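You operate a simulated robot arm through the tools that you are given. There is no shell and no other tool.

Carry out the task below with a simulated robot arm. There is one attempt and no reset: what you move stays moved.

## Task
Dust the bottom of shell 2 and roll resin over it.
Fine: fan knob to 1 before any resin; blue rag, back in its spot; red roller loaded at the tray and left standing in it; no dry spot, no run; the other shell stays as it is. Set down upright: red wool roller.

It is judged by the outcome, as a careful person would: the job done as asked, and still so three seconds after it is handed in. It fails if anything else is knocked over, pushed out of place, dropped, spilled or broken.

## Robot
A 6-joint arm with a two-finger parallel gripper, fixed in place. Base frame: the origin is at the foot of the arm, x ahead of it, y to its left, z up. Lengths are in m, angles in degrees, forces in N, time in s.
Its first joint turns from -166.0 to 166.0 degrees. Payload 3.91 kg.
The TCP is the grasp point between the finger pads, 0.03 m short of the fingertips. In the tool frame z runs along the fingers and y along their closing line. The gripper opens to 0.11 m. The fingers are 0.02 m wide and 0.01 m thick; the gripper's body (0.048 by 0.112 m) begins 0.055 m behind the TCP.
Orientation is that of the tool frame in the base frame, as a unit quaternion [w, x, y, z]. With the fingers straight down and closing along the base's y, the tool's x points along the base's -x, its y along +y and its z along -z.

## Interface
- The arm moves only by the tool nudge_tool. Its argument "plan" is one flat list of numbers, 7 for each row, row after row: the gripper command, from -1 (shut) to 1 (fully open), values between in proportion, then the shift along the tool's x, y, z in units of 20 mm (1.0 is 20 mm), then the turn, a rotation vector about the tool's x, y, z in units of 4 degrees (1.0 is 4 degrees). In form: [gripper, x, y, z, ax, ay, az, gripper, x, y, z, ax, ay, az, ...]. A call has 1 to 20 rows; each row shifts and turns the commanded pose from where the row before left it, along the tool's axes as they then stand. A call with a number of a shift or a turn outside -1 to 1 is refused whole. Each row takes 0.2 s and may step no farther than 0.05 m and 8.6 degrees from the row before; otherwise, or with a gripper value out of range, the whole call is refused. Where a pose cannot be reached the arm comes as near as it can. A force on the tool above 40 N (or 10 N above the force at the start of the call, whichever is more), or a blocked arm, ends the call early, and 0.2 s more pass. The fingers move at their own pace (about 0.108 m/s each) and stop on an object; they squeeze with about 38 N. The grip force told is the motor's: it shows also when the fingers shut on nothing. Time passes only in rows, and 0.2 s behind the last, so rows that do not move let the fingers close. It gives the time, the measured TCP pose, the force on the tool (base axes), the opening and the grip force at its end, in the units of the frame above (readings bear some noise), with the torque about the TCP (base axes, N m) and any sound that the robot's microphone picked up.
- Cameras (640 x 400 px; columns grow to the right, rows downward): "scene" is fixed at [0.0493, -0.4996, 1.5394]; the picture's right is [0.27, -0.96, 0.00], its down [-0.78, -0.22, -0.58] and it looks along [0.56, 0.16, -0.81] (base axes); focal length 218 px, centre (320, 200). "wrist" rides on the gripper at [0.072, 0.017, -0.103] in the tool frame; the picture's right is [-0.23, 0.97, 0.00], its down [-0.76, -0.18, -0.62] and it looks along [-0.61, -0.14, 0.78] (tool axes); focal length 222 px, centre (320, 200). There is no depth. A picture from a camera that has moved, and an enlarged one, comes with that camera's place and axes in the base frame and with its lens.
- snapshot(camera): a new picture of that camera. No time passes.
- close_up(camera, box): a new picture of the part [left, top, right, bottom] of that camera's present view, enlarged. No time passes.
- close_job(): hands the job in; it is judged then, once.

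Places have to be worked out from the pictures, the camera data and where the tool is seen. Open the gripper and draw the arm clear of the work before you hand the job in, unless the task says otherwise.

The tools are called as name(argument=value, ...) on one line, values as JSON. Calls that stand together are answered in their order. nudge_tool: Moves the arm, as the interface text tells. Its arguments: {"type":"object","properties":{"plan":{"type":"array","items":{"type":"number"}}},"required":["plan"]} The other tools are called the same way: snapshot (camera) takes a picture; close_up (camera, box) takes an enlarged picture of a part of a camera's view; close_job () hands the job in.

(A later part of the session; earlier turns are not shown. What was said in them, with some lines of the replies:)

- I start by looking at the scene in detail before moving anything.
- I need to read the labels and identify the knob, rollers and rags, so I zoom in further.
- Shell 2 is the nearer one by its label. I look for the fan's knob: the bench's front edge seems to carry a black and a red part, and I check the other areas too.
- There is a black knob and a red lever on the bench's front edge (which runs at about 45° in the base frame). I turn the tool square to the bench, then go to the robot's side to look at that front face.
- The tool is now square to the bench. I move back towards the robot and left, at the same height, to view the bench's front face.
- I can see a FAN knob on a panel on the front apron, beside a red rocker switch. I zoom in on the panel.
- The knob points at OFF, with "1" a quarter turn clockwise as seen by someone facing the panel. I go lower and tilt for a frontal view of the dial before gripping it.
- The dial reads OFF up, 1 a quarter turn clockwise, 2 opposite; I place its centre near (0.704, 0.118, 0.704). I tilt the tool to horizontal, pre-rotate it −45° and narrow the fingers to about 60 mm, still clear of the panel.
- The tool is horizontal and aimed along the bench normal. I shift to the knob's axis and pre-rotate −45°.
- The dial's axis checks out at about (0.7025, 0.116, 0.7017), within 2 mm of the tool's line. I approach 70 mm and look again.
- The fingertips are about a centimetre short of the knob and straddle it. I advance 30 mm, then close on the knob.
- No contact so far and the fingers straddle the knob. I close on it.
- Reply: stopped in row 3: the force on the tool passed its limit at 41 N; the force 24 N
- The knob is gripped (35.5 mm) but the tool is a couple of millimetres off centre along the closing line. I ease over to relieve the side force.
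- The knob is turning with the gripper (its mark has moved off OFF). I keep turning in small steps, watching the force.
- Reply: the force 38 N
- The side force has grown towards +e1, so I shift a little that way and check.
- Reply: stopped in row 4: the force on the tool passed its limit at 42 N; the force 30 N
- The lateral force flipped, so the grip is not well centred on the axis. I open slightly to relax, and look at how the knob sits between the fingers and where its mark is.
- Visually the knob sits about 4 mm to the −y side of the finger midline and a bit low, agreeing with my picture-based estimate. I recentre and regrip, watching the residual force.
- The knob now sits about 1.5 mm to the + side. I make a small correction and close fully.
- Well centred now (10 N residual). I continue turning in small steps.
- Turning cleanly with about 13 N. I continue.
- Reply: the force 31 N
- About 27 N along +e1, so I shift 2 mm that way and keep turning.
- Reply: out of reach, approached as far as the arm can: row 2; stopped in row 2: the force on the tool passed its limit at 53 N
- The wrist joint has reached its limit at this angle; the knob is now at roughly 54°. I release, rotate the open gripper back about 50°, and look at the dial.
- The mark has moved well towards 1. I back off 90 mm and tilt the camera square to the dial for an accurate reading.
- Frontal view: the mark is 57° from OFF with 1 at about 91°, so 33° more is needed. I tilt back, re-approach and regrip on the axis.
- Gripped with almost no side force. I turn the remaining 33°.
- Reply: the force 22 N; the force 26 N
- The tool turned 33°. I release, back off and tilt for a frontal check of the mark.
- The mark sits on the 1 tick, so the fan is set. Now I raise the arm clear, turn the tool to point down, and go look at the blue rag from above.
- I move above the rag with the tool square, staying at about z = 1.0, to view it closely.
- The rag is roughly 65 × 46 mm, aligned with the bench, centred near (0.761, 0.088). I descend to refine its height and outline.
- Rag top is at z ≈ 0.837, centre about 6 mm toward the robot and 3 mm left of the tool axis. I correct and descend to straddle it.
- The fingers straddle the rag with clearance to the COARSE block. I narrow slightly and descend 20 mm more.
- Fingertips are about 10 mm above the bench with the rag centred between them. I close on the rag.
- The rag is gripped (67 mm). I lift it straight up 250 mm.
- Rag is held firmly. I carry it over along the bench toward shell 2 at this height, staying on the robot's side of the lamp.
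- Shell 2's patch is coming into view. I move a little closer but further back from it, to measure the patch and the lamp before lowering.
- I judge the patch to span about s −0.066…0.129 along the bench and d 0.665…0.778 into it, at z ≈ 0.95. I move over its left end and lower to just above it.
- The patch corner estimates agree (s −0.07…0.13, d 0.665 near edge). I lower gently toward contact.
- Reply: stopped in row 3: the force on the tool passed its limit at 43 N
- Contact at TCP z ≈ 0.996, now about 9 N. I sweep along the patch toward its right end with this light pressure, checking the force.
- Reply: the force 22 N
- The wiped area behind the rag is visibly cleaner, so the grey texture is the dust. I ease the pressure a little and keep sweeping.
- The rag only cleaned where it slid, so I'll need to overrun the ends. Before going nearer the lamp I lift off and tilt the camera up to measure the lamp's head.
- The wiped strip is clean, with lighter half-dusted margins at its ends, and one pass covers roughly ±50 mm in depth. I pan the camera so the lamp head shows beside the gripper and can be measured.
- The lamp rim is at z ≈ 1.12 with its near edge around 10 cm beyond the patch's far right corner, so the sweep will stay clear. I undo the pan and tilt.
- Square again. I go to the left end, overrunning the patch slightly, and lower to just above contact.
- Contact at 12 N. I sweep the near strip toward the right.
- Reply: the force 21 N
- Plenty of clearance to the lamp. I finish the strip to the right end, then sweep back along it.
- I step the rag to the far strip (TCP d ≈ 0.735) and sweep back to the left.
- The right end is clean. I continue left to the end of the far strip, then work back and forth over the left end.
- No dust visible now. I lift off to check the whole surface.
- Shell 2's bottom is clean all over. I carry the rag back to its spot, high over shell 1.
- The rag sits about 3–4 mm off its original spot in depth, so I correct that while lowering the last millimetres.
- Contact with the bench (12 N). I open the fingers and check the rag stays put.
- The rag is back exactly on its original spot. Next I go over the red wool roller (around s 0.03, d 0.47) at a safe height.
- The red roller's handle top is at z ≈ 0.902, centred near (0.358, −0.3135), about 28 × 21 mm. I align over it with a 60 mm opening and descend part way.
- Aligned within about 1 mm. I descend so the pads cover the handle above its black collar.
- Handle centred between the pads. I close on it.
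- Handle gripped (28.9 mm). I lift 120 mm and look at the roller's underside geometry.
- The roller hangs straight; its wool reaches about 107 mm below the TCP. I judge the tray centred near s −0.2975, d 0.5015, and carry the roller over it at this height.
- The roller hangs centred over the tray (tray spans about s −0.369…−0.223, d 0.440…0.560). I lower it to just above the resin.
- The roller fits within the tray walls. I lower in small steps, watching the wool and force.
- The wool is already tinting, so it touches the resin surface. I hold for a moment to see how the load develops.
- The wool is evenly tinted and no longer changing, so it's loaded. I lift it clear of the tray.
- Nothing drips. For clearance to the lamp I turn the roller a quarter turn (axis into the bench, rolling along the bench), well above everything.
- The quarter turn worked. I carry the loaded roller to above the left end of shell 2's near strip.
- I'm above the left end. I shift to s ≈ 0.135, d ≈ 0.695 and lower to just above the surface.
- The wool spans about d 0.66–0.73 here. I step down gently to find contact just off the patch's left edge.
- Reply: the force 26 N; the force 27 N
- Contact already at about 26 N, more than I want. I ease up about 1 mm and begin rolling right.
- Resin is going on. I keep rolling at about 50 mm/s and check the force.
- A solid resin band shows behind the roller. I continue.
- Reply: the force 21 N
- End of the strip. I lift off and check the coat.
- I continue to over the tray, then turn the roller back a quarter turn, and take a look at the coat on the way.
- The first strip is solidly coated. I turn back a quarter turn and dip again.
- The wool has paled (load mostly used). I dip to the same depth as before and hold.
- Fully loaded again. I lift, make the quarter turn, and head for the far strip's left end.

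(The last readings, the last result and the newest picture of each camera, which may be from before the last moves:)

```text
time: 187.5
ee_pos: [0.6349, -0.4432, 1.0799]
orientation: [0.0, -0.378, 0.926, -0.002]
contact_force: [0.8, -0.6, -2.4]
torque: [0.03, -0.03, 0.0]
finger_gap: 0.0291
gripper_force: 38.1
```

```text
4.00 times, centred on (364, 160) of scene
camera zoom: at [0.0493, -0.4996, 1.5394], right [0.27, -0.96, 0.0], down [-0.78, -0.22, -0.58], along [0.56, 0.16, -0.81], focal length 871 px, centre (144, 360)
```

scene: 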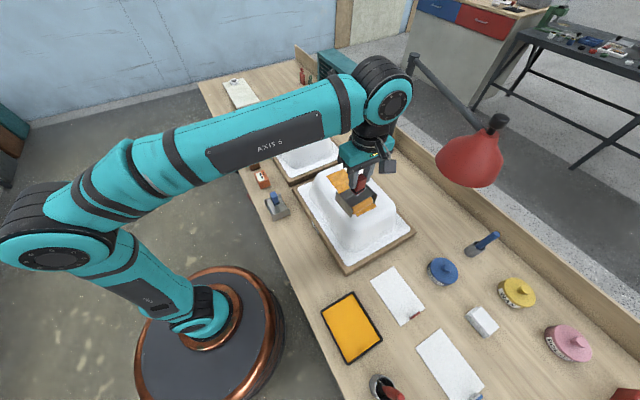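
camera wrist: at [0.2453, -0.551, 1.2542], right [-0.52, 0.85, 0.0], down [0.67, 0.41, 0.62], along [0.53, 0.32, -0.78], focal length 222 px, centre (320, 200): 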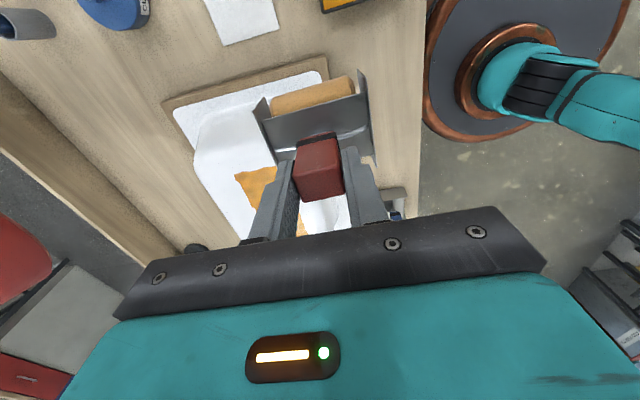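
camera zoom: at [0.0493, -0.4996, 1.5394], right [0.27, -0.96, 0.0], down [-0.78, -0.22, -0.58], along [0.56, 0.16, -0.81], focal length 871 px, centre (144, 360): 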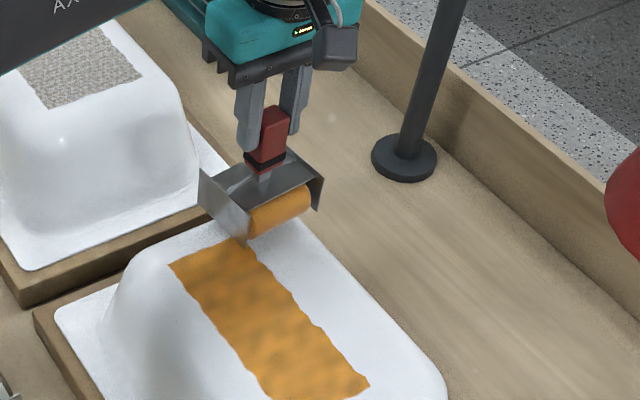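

Positioned over the far strip's left end. I lower to contact.

nudge_tool(plan=[-1, 0, 0, 0.4, 0, 0, 0, -1, 0, 0, 0.2, 0, 0, 0, -1, 0, 0, 0.06, 0, 0, 0])

```text
time: 188.3
ee_pos: [0.6362, -0.4427, 1.068]
orientation: [0.0, -0.379, 0.925, -0.004]
contact_force: [2.7, -1.7, 11.3]
torque: [-0.23, 0.04, 0.01]
finger_gap: 0.0292
gripper_force: 37.9
```

About 11 N. I roll to the right at the same speed as before.

nudge_tool(plan=[-1, 0.3, 0, 0.01, 0, 0, 0, -1, 0.5, 0, 0, 0, 0, 0, -1, 0.5, 0, 0, 0, 0, 0, -1, 0.5, 0, 0, 0, 0, 0, -1, 0.5, 0, 0, 0, 0, 0])

close_up(camera="scene", box=[300, 120, 428, 220])

```text
time: 189.5
ee_pos: [0.6028, -0.475, 1.067]
orientation: [0.0, -0.378, 0.926, -0.001]
contact_force: [4.1, 4.9, 20.4]
torque: [0.26, -0.15, -0.1]
finger_gap: 0.0292
gripper_force: 38.1
```

```text
4.00 times, centred on (364, 170) of scene
camera zoom: at [0.0493, -0.4996, 1.5394], right [0.27, -0.96, 0.0], down [-0.78, -0.22, -0.58], along [0.56, 0.16, -0.81], focal length 871 px, centre (144, 320)
```

zoom: 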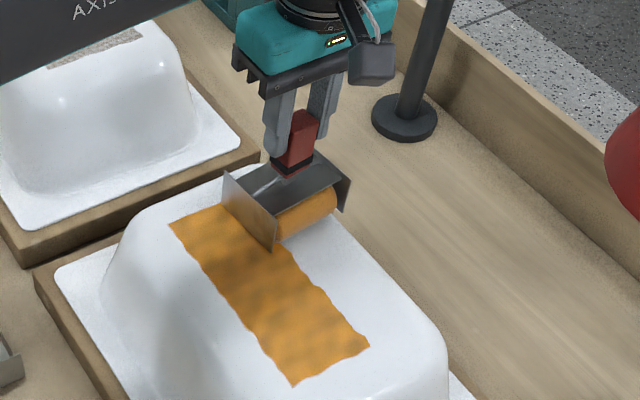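

nudge_tool(plan=[-1, 0.5, 0, 0, 0, 0, 0, -1, 0.5, 0, 0, 0, 0, 0, -1, 0.5, 0, 0, 0, 0, 0, -1, 0.5, 0, 0, 0, 0, 0, -1, 0.5, 0, 0, 0, 0, 0, -1, 0.5, 0, 0, 0, 0, 0])

close_up(camera="scene", box=[300, 120, 460, 220])

```text
time: 190.9
ee_pos: [0.5607, -0.5164, 1.0665]
orientation: [-0.001, -0.38, 0.925, -0.002]
contact_force: [3.0, 3.1, 11.4]
torque: [0.19, -0.04, -0.07]
finger_gap: 0.0288
gripper_force: 38.4
```

```text
4.00 times, centred on (380, 170) of scene
camera zoom: at [0.0493, -0.4996, 1.5394], right [0.27, -0.96, 0.0], down [-0.78, -0.22, -0.58], along [0.56, 0.16, -0.81], focal length 871 px, centre (80, 320)
```

zoom: 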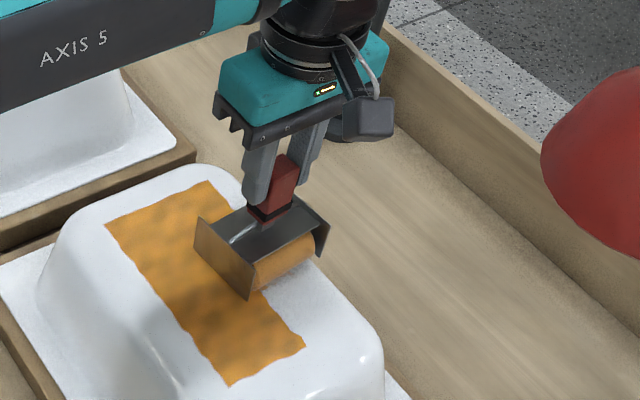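

nudge_tool(plan=[-1, 0.5, 0, 0, 0, 0, 0, -1, 0.5, 0, 0, 0, 0, 0, -1, 0.5, 0, 0, 0, 0, 0, -1, 0.5, 0, 0, 0, 0, 0, -1, 0.5, 0, 0, 0, 0, 0, -1, 0.5, 0, 0, 0, 0, 0])

close_up(camera="scene", box=[310, 110, 470, 230])

```text
time: 192.3
ee_pos: [0.5161, -0.5577, 1.0665]
orientation: [0.0, -0.379, 0.925, -0.002]
contact_force: [4.2, 4.4, 21.8]
torque: [0.31, -0.1, -0.07]
finger_gap: 0.0288
gripper_force: 37.8
```

```text
3.33 times, centred on (390, 170) of scene
camera zoom: at [0.0493, -0.4996, 1.5394], right [0.27, -0.96, 0.0], down [-0.78, -0.22, -0.58], along [0.56, 0.16, -0.81], focal length 726 px, centre (87, 300)
```

zoom: 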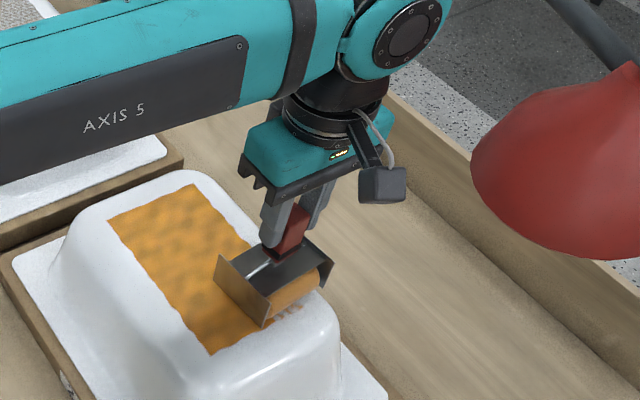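

nudge_tool(plan=[-1, 0.5, 0, 0, 0, 0, 0, -1, 0.5, 0, 0, 0, 0, 0, -1, 0.5, 0, 0, 0, 0, 0, -1, 0.5, 0, 0, 0, 0, 0, -1, 0.3, 0, 0, 0, 0, 0])

close_up(camera="scene", box=[310, 120, 470, 240])

```text
time: 193.5
ee_pos: [0.4837, -0.5915, 1.0661]
orientation: [0.0, -0.378, 0.926, -0.002]
contact_force: [2.9, 4.0, 16.7]
torque: [0.73, -0.46, -0.08]
finger_gap: 0.0289
gripper_force: 38.0
```

```text
3.33 times, centred on (390, 180) of scene
camera zoom: at [0.0493, -0.4996, 1.5394], right [0.27, -0.96, 0.0], down [-0.78, -0.22, -0.58], along [0.56, 0.16, -0.81], focal length 726 px, centre (87, 267)
```

zoom: 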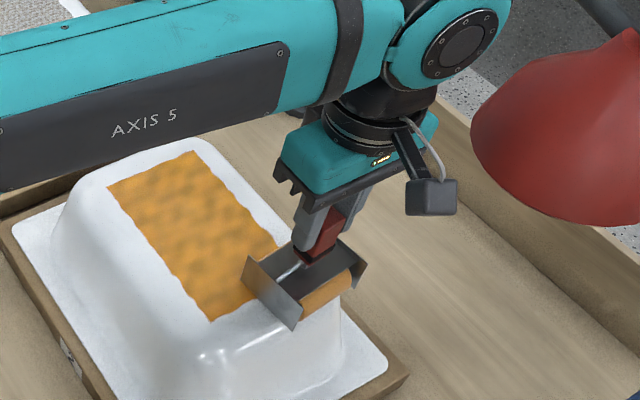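

End of the far strip. I lift, backing away from the lamp toward the robot, and look at the coat.

nudge_tool(plan=[-1, 0, 0, -0.5, 0, 0, 0, -1, 0, 0.3, -1, 0, 0, 0, -1, 0, 1, -1, 0, 0, 0, -1, 0, 1, -1, 0, 0, 0, -1, 0, 1, -0.8, 0, 0, 0, -1, 0, 1, 0, 0, 0, 0, -1, 0, 1, 0, 0, 0, 0, -1, 0, 1, 0, 0, 0, 0, -1, 0, 1, 0, 0, 0, 0, -1, 0, 1, 0, 0, 0, 0, -1, 0, 1, 0, 0, 0, 0, -1, 0, 1, 0, 0, 0, 0, -1, 0, 1, 0, 0, 0, 0])

snapshot(camera="scene")

close_up(camera="scene", box=[300, 145, 428, 235])

snapshot(camera="wrist")

```text
time: 196.3
ee_pos: [0.3261, -0.429, 1.1525]
orientation: [-0.001, -0.379, 0.925, -0.001]
contact_force: [0.8, 0.1, -2.1]
torque: [0.03, 0.03, 0.02]
finger_gap: 0.0291
gripper_force: 38.1
```

```text
taken
```

scene: 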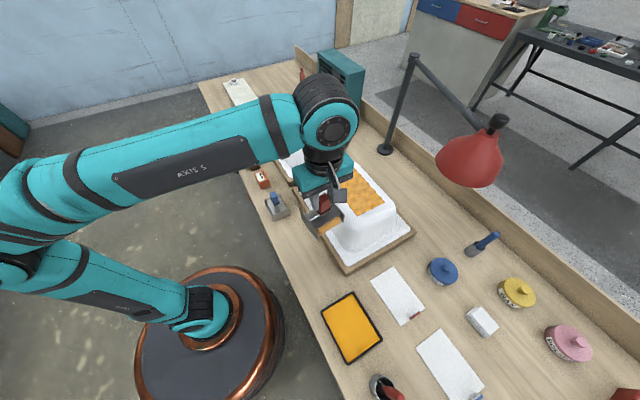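

```text
4.44 times, centred on (364, 190) of scene
camera zoom: at [0.0493, -0.4996, 1.5394], right [0.27, -0.96, 0.0], down [-0.78, -0.22, -0.58], along [0.56, 0.16, -0.81], focal length 968 px, centre (124, 244)
```

zoom: 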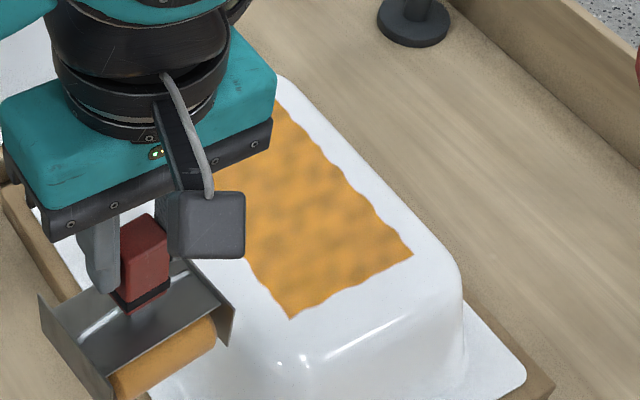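

```text
taken
camera wrist: at [0.2618, -0.4675, 1.2553], right [-0.52, 0.85, 0.0], down [0.67, 0.41, 0.62], along [0.53, 0.32, -0.78], focal length 222 px, centre (320, 200)
```

wrist: 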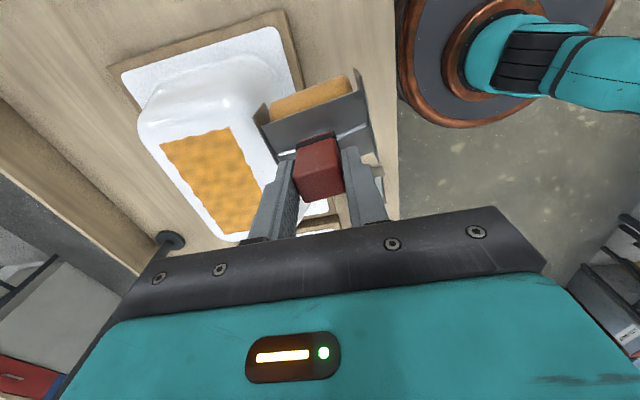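

The whole patch looks coated. I zoom in to check for thin spots or runs.

close_up(camera="scene", box=[336, 160, 400, 220])

close_up(camera="wrist", box=[140, 110, 290, 250])

```text
6.67 times, centred on (368, 190) of scene
camera zoom: at [0.0493, -0.4996, 1.5394], right [0.27, -0.96, 0.0], down [-0.78, -0.22, -0.58], along [0.56, 0.16, -0.81], focal length 1452 px, centre (0, 267)
```

zoom: 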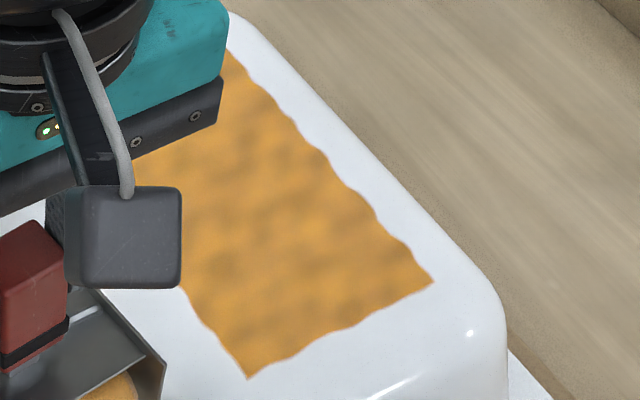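

```text
2.86 times, centred on (215, 180) of wrist
camera zoom: at [0.2618, -0.4675, 1.2553], right [-0.52, 0.85, 0.0], down [0.67, 0.41, 0.62], along [0.53, 0.32, -0.78], focal length 635 px, centre (620, 257)
```

zoom: 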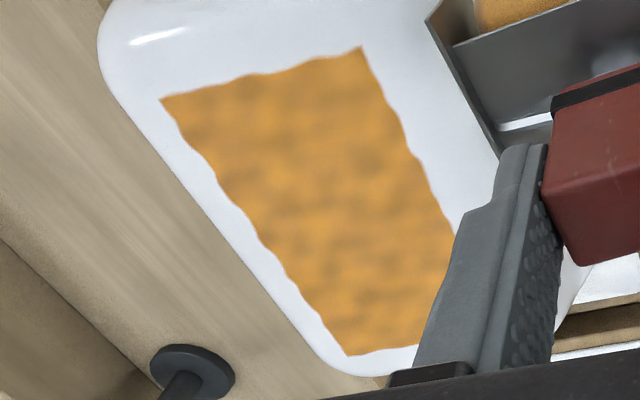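

The coat is even over the whole patch, with no dry spot and no run. Now I return the roller to over the tray and turn it back.

nudge_tool(plan=[-1, 0.93, 0.14, 0, 0, 0, 0, -1, 0.93, 0.14, 0, 0, 0, 0, -1, 0.93, 0.14, 0, 0, 0, 0, -1, 0.93, 0.14, 0, 0, 0, 0, -1, 0.93, 0.14, 0, 0, 0, 0, -1, 0.93, 0.14, 0, 0, 0, 0, -1, 0.93, 0.14, 0, 0, 0, 0, -1, 0.93, 0.14, 0, 0, 0, 0, -1, 0.93, 0.14, 0, 0, 0, 0, -1, 0.93, 0.14, 0, 0, 0, 0, -1, 0.93, 0.14, 0, 0, 0, 0, -1, 0.93, 0.14, 0, 0, 0, 0])

nudge_tool(plan=[-1, 0, 0, 0, 0, 0, 1, -1, 0, 0, 0, 0, 0, 1, -1, 0, 0, 0, 0, 0, 1, -1, 0, 0, 0, 0, 0, 1, -1, 0, 0, 0, 0, 0, 1, -1, 0, 0, 0, 0, 0, 1, -1, 0, 0, 0, 0, 0, 1, -1, 0, 0, 0, 0, 0, 1, -1, 0, 0, 0, 0, 0, 1, -1, 0, 0, 0, 0, 0, 1, -1, 0, 0, 0, 0, 0, 1, -1, 0, 0, 0, 0, 0, 1, -1, 0, 0, 0, 0, 0, 1, -1, 0, 0, 0, 0, 0, 1, -1, 0, 0, 0, 0, 0, 1, -1, 0, 0, 0, 0, 0, 1, -1, 0, 0, 0, 0, 0, 1, -1, 0, 0, 0, 0, 0, 1, -1, 0, 0, 0, 0, 0, 1, -1, 0, 0, 0, 0, 0, 1])

nudge_tool(plan=[-1, 0, 0, 0, 0, 0, 1, -1, 0, 0, 0, 0, 0, 1, -1, 0, 0, 0, 0, 0, 0.5])

snapshot(camera="wrist")

close_up(camera="scene", box=[300, 145, 428, 235])

```text
time: 198.9
ee_pos: [0.1439, -0.5621, 1.1532]
orientation: [0.001, -0.379, 0.925, -0.002]
contact_force: [0.7, 0.2, -1.0]
torque: [-0.01, -0.02, 0.01]
finger_gap: 0.029
gripper_force: 37.7
```

```text
time: 203.1
ee_pos: [0.1438, -0.5626, 1.1522]
orientation: [0.0, 0.305, 0.952, -0.001]
contact_force: [0.0, 0.6, -2.0]
torque: [0.05, -0.04, 0.04]
finger_gap: 0.0293
gripper_force: 38.2
```

```text
time: 203.9
ee_pos: [0.1437, -0.5614, 1.1509]
orientation: [0.002, 0.387, 0.922, -0.001]
contact_force: [-0.4, 0.0, -3.0]
torque: [-0.04, -0.04, 0.01]
finger_gap: 0.0292
gripper_force: 38.4
```

```text
taken
camera wrist: at [0.1042, -0.4977, 1.2543], right [0.85, 0.52, 0.0], down [0.41, -0.67, 0.63], along [0.33, -0.53, -0.78], focal length 222 px, centre (320, 200)
```

wrist: 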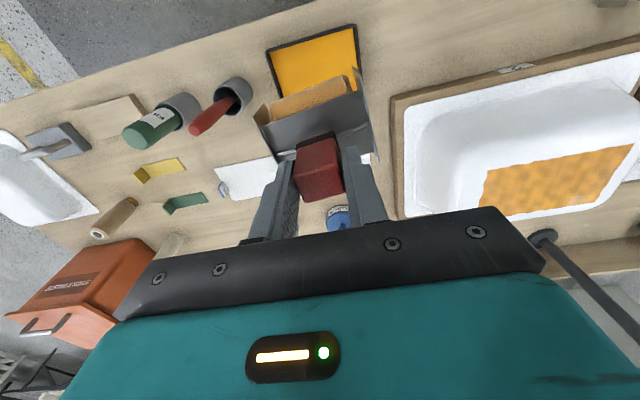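

```text
4.44 times, centred on (364, 190) of scene
camera zoom: at [0.0493, -0.4996, 1.5394], right [0.27, -0.96, 0.0], down [-0.78, -0.22, -0.58], along [0.56, 0.16, -0.81], focal length 968 px, centre (124, 244)
```

zoom: 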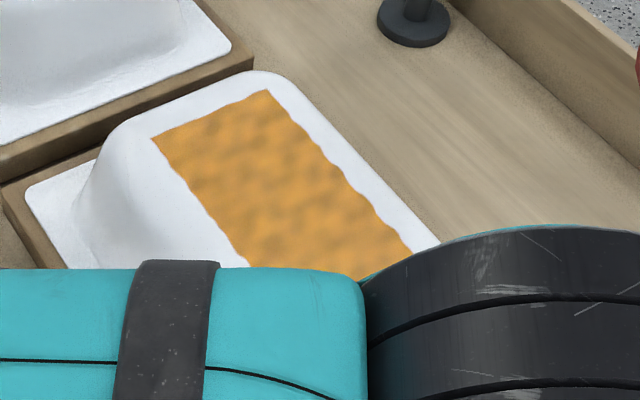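

The coat looks even. I lower the roller into the tray.

nudge_tool(plan=[-1, 0, -0.05, 1, 0, 0, 0, -1, 0, 0, 1, 0, 0, 0, -1, 0, 0, 1, 0, 0, 0, -1, 0, 0, 1, 0, 0, 0, -1, 0, 0, 1, 0, 0, 0, -1, 0, 0, 1, 0, 0, 0, -1, 0, 0, 1, 0, 0, 0, -1, 0, 0, 1, 0, 0, 0, -1, 0, 0, 1, 0, 0, 0, -1, 0, 0, 1, 0, 0, 0, -1, 0, 0, 1, 0, 0, 0])

close_up(camera="wrist", box=[220, 0, 420, 160])

close_up(camera="scene", box=[310, 290, 390, 370])

```text
time: 206.3
ee_pos: [0.1441, -0.562, 0.9323]
orientation: [0.002, 0.386, 0.922, -0.001]
contact_force: [0.3, -0.3, -1.4]
torque: [0.03, 0.03, 0.02]
finger_gap: 0.029
gripper_force: 37.5
```

```text
2.50 times, centred on (320, 80) of wrist
camera zoom: at [0.105, -0.4979, 1.0348], right [0.85, 0.52, 0.0], down [0.41, -0.67, 0.63], along [0.33, -0.53, -0.78], focal length 555 px, centre (320, 500)
```

zoom: 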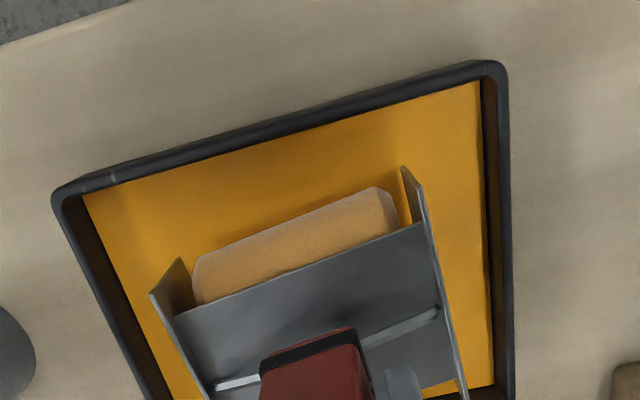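

```text
5.00 times, centred on (350, 330) of scene
camera zoom: at [0.0493, -0.4996, 1.5394], right [0.27, -0.96, 0.0], down [-0.78, -0.22, -0.58], along [0.56, 0.16, -0.81], focal length 1089 px, centre (170, -450)
```

zoom: 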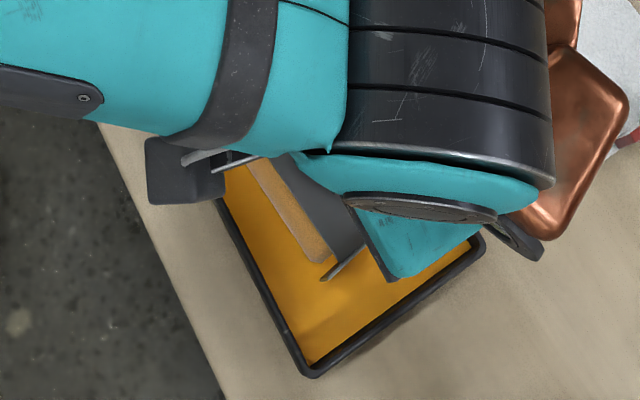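

The roller has twisted a few degrees in the grip, which still fits the tray easily. I lower the last bit in small steps until it rests on the tray floor.

nudge_tool(plan=[-1, 0, 0, 0.2, 0, 0, 0, -1, 0, 0, 0.2, 0, 0, 0, -1, 0, 0, 0.1, 0, 0, 0, -1, 0, 0, 0.1, 0, 0, 0])

nudge_tool(plan=[-1, 0, 0, 0.1, 0, 0, 0, -1, 0, 0, 0.1, 0, 0, 0])

```text
time: 207.3
ee_pos: [0.1432, -0.562, 0.9211]
orientation: [0.001, 0.387, 0.922, -0.001]
contact_force: [0.3, 0.6, -1.6]
torque: [-0.03, -0.04, -0.02]
finger_gap: 0.0295
gripper_force: 37.5
```

```text
time: 207.9
ee_pos: [0.1431, -0.5646, 0.9161]
orientation: [0.002, 0.386, 0.922, -0.001]
contact_force: [-0.2, -0.2, -2.2]
torque: [0.03, -0.01, 0.0]
finger_gap: 0.029
gripper_force: 38.1
```

nudge_tool(plan=[-1, 0, 0, 0.05, 0, 0, 0, -1, 0, 0, 0.05, 0, 0, 0])

close_up(camera="wrist", box=[220, 0, 420, 160])

```text
time: 208.5
ee_pos: [0.1433, -0.5643, 0.9156]
orientation: [0.001, 0.387, 0.922, -0.002]
contact_force: [-1.7, -0.1, 15.3]
torque: [0.39, 0.13, 0.03]
finger_gap: 0.0291
gripper_force: 37.5
```

```text
2.50 times, centred on (320, 80) of wrist
camera zoom: at [0.1036, -0.4986, 1.0176], right [0.85, 0.52, 0.0], down [0.41, -0.66, 0.63], along [0.33, -0.54, -0.78], focal length 555 px, centre (320, 500)
```

zoom: 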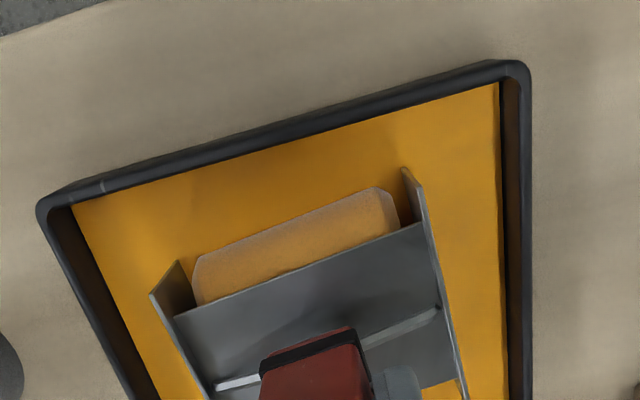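

It rests on the tray floor (15 N). I ease the load slightly and open the fingers.

nudge_tool(plan=[-1, 0, 0, -0.03, 0, 0, 0])

nudge_tool(plan=[-0.35, 0, 0, 0, 0, 0, 0, -0.2, 0, 0, 0, 0, 0, 0, 0, 0, 0, 0, 0, 0, 0, 0.1, 0, 0, 0, 0, 0, 0])

close_up(camera="wrist", box=[220, 0, 420, 220])

```text
time: 208.9
ee_pos: [0.1435, -0.5636, 0.9149]
orientation: [0.002, 0.387, 0.922, -0.001]
contact_force: [0.0, -4.1, 17.6]
torque: [0.04, 0.18, -0.01]
finger_gap: 0.0291
gripper_force: 38.3
```

```text
time: 209.9
ee_pos: [0.1445, -0.5637, 0.9154]
orientation: [0.002, 0.387, 0.922, -0.002]
contact_force: [0.0, 0.6, -0.1]
torque: [0.0, -0.04, 0.0]
finger_gap: 0.0606
gripper_force: 0.1
```

```text
1.82 times, centred on (320, 110) of wrist
camera zoom: at [0.1038, -0.4988, 1.017], right [0.85, 0.52, 0.0], down [0.41, -0.67, 0.63], along [0.33, -0.53, -0.78], focal length 404 px, centre (320, 364)
```

zoom: 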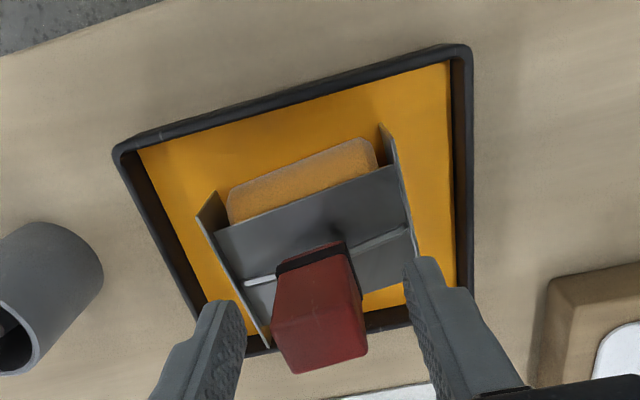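

The roller stands upright in the tray. I withdraw straight up.

nudge_tool(plan=[0.1, 0, 0, -0.3, 0, 0, 0, 0.1, 0, 0, -0.5, 0, 0, 0, 0.1, 0, 0, -1, 0, 0, 0, 0.1, 0, 0, -1, 0, 0, 0, 0.1, 0, 0, -1, 0, 0, 0, 0.1, 0, 0, -1, 0, 0, 0, 0.1, 0, 0, -1, 0, 0, 0, 0.1, 0, 0, -1, 0, 0, 0, 0.1, 0, 0, -1, 0, 0, 0, 0.1, 0, 0, -1, 0, 0, 0, 0.1, 0, 0, -1, 0, 0, 0, 0.1, 0, 0, -1, 0, 0, 0])

close_up(camera="wrist", box=[220, 0, 420, 160])

snapshot(camera="wrist")

```text
time: 212.5
ee_pos: [0.1438, -0.5642, 1.1301]
orientation: [0.001, 0.387, 0.922, 0.0]
contact_force: [0.5, -0.9, 0.1]
torque: [0.02, -0.03, -0.04]
finger_gap: 0.0607
gripper_force: 0.0
```

```text
2.50 times, centred on (320, 80) of wrist
camera zoom: at [0.1035, -0.4991, 1.2331], right [0.85, 0.52, 0.0], down [0.41, -0.67, 0.62], along [0.33, -0.53, -0.78], focal length 555 px, centre (320, 500)
```

zoom: 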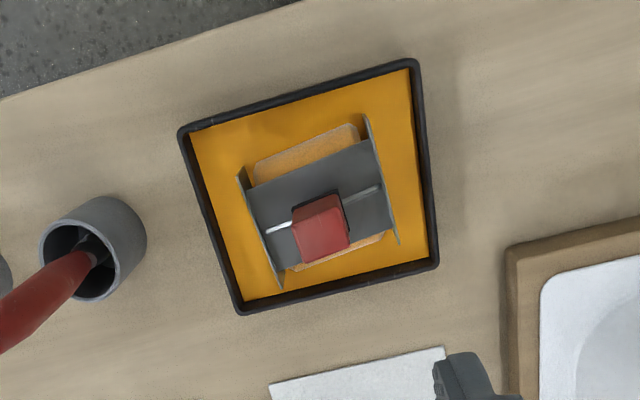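

```text
taken
camera wrist: at [0.1035, -0.4991, 1.2331], right [0.85, 0.52, 0.0], down [0.41, -0.67, 0.62], along [0.33, -0.53, -0.78], focal length 222 px, centre (320, 200)
```

wrist: 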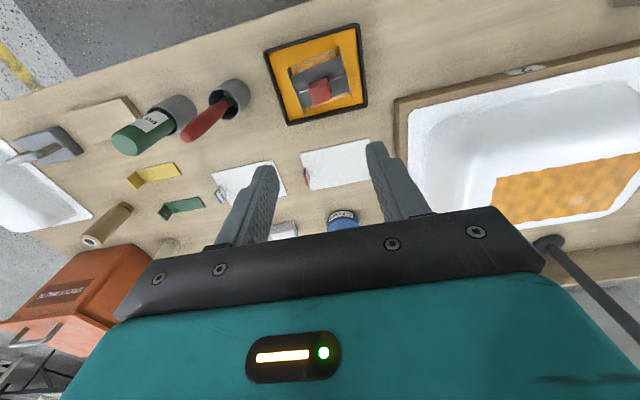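

The roller stands upright well inside the tray. I draw the arm back clear of the bench for a final check.

nudge_tool(plan=[1, 0.5, 0, -1, 0, 0, 0, 1, 1, 0.5, -1, 0, 0, 0, 1, 1, 1, -0.5, 0, 0, 0, 1, 1, 1, 0, 0, 0, 0, 1, 1, 1, 0, 0, 0, 0, 1, 1, 1, 0, 0, 0, 0, 1, 1, 1, 0, 0, 0, 0, 1, 1, 1, 0, 0, 0, 0, 1, 1, 1, 0, 0, 0, 0, 1, 0.5, 1, 0, 0, 0, 0, 1, 0, 1, 0, 0, 0, 0, 1, 0, 1, 0, 0, 0, 0, 1, 0, 1, 0, 0, 0, 0, 1, 0, 1, 0, 0, 0, 0, 1, 0, 1, 0, 0, 0, 0, 1, 0, 1, 0, 0, 0, 0, 1, 0, 1, 0, 0, 0, 0, 1, 0, 1, 0, 0, 0, 0, 1, 0, 1, 0, 0, 0, 0, 1, 0, 1, 0, 0, 0, 0])

snapshot(camera="scene")

snapshot(camera="wrist")

```text
time: 216.7
ee_pos: [0.2821, -0.1751, 1.1806]
orientation: [0.0, 0.387, 0.922, -0.002]
contact_force: [-0.4, -0.5, -0.4]
torque: [0.02, 0.0, 0.02]
finger_gap: 0.1099
gripper_force: 0.1
```

```text
taken
```

scene: 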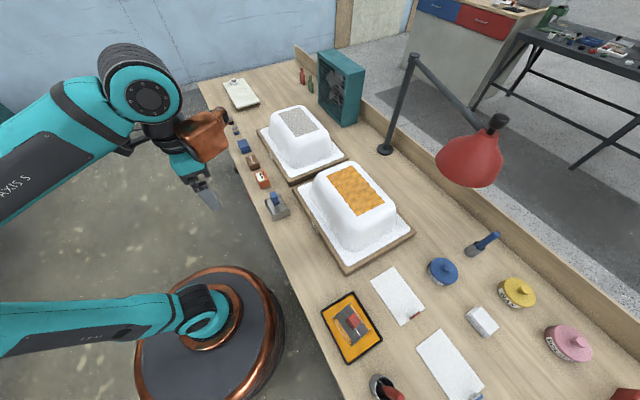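

```text
taken
camera wrist: at [0.2419, -0.1103, 1.2829], right [0.85, 0.52, 0.0], down [0.41, -0.67, 0.63], along [0.33, -0.53, -0.78], focal length 222 px, centre (320, 200)
```

wrist: 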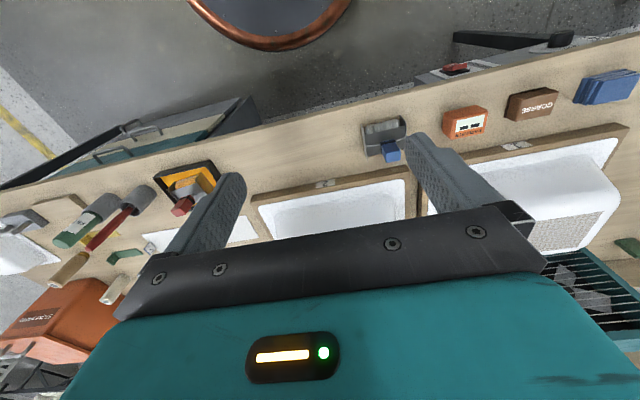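

close_up(camera="scene", box=[316, 150, 412, 230])

close_up(camera="scene", box=[310, 280, 406, 370])

close_up(camera="scene", box=[220, 90, 348, 190])

close_up(camera="scene", box=[220, 120, 284, 160])

```text
5.00 times, centred on (364, 190) of scene
camera zoom: at [0.0493, -0.4996, 1.5394], right [0.27, -0.96, 0.0], down [-0.78, -0.22, -0.58], along [0.56, 0.16, -0.81], focal length 1089 px, centre (100, 250)
```

zoom: 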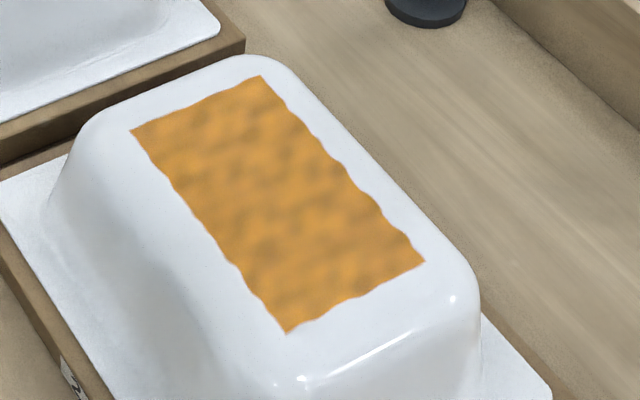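

```text
4.44 times, centred on (358, 325) of scene
camera zoom: at [0.0493, -0.4996, 1.5394], right [0.27, -0.96, 0.0], down [-0.78, -0.22, -0.58], along [0.56, 0.16, -0.81], focal length 968 px, centre (151, -356)
```

zoom: 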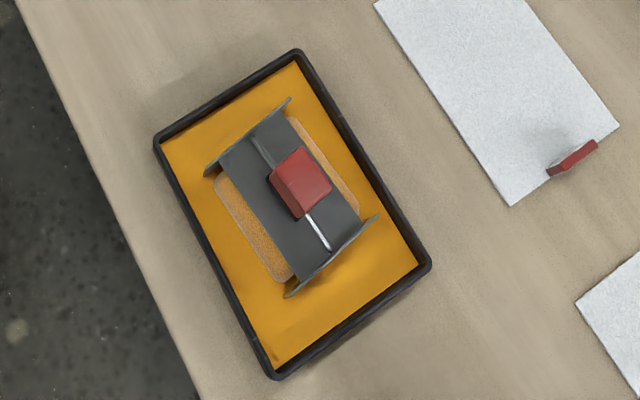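

```text
4.00 times, centred on (284, 140) of scene
camera zoom: at [0.0493, -0.4996, 1.5394], right [0.27, -0.96, 0.0], down [-0.78, -0.22, -0.58], along [0.56, 0.16, -0.81], focal length 871 px, centre (464, 440)
```

zoom: 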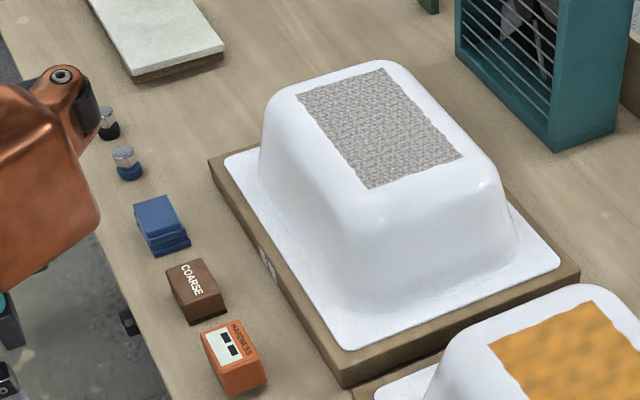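

```text
10.00 times, centred on (252, 140) of scene
camera zoom: at [0.0493, -0.4996, 1.5394], right [0.27, -0.96, 0.0], down [-0.78, -0.22, -0.58], along [0.56, 0.16, -0.81], focal length 2178 px, centre (1000, 800)
```

zoom: 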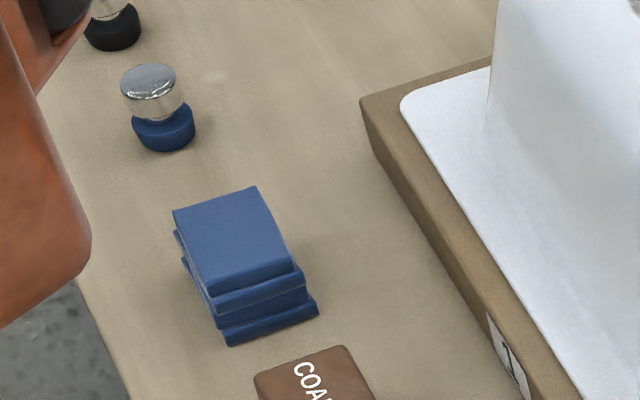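

close_up(camera="wrist", box=[140, 145, 240, 225])

close_up(camera="scene", box=[335, 305, 375, 345])

```text
5.00 times, centred on (190, 185) of wrist
camera zoom: at [0.2419, -0.1103, 1.2829], right [0.85, 0.52, 0.0], down [0.41, -0.67, 0.63], along [0.33, -0.53, -0.78], focal length 1111 px, centre (970, 275)
```

zoom: 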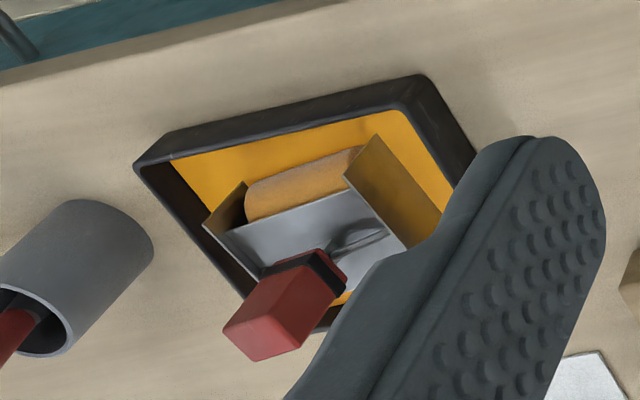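

```text
10.00 times, centred on (355, 325) of scene
camera zoom: at [0.0493, -0.4996, 1.5394], right [0.27, -0.96, 0.0], down [-0.78, -0.22, -0.58], along [0.56, 0.16, -0.81], focal length 2178 px, centre (-30, -1050)
```

zoom: 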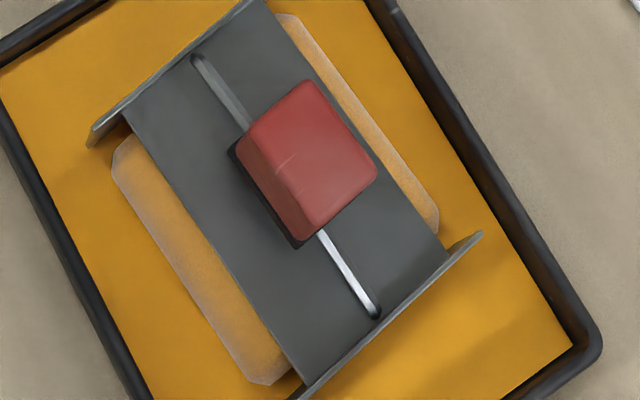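

All checks agree:
- The knob was set on 1 and has not been touched since.
- The rag is on its original spot.
- Shell 2 is fully coated, with no dry spot and no run.
- Shell 1 is unchanged.
- The red roller stands upright in the tray.
- The gripper is open and the arm is clear of the bench.

I hand the job in.

close_job()

```text
The job is handed in.
```

The job is done and handed in. Shell 2's bottom is dusted and has an even coat of resin, with no dry spot or run visible in the last pictures.

- **Fan:** the knob was turned to 1 before any resin was used. I checked it head-on, and the mark sat on the 1 tick.
- **Rag:** I dusted with the blue rag and put it back on its original spot.
- **Roller:** I loaded the red wool roller at the tray twice, once for each of two side-by-side strips. It twisted a few degrees in the grip, so it stands upright in the tray but slightly turned.
- **Everything else:** shell 1 still has its dust. I saw nothing knocked over, moved or spilled.

The gripper is open and the arm is drawn back clear of the bench.
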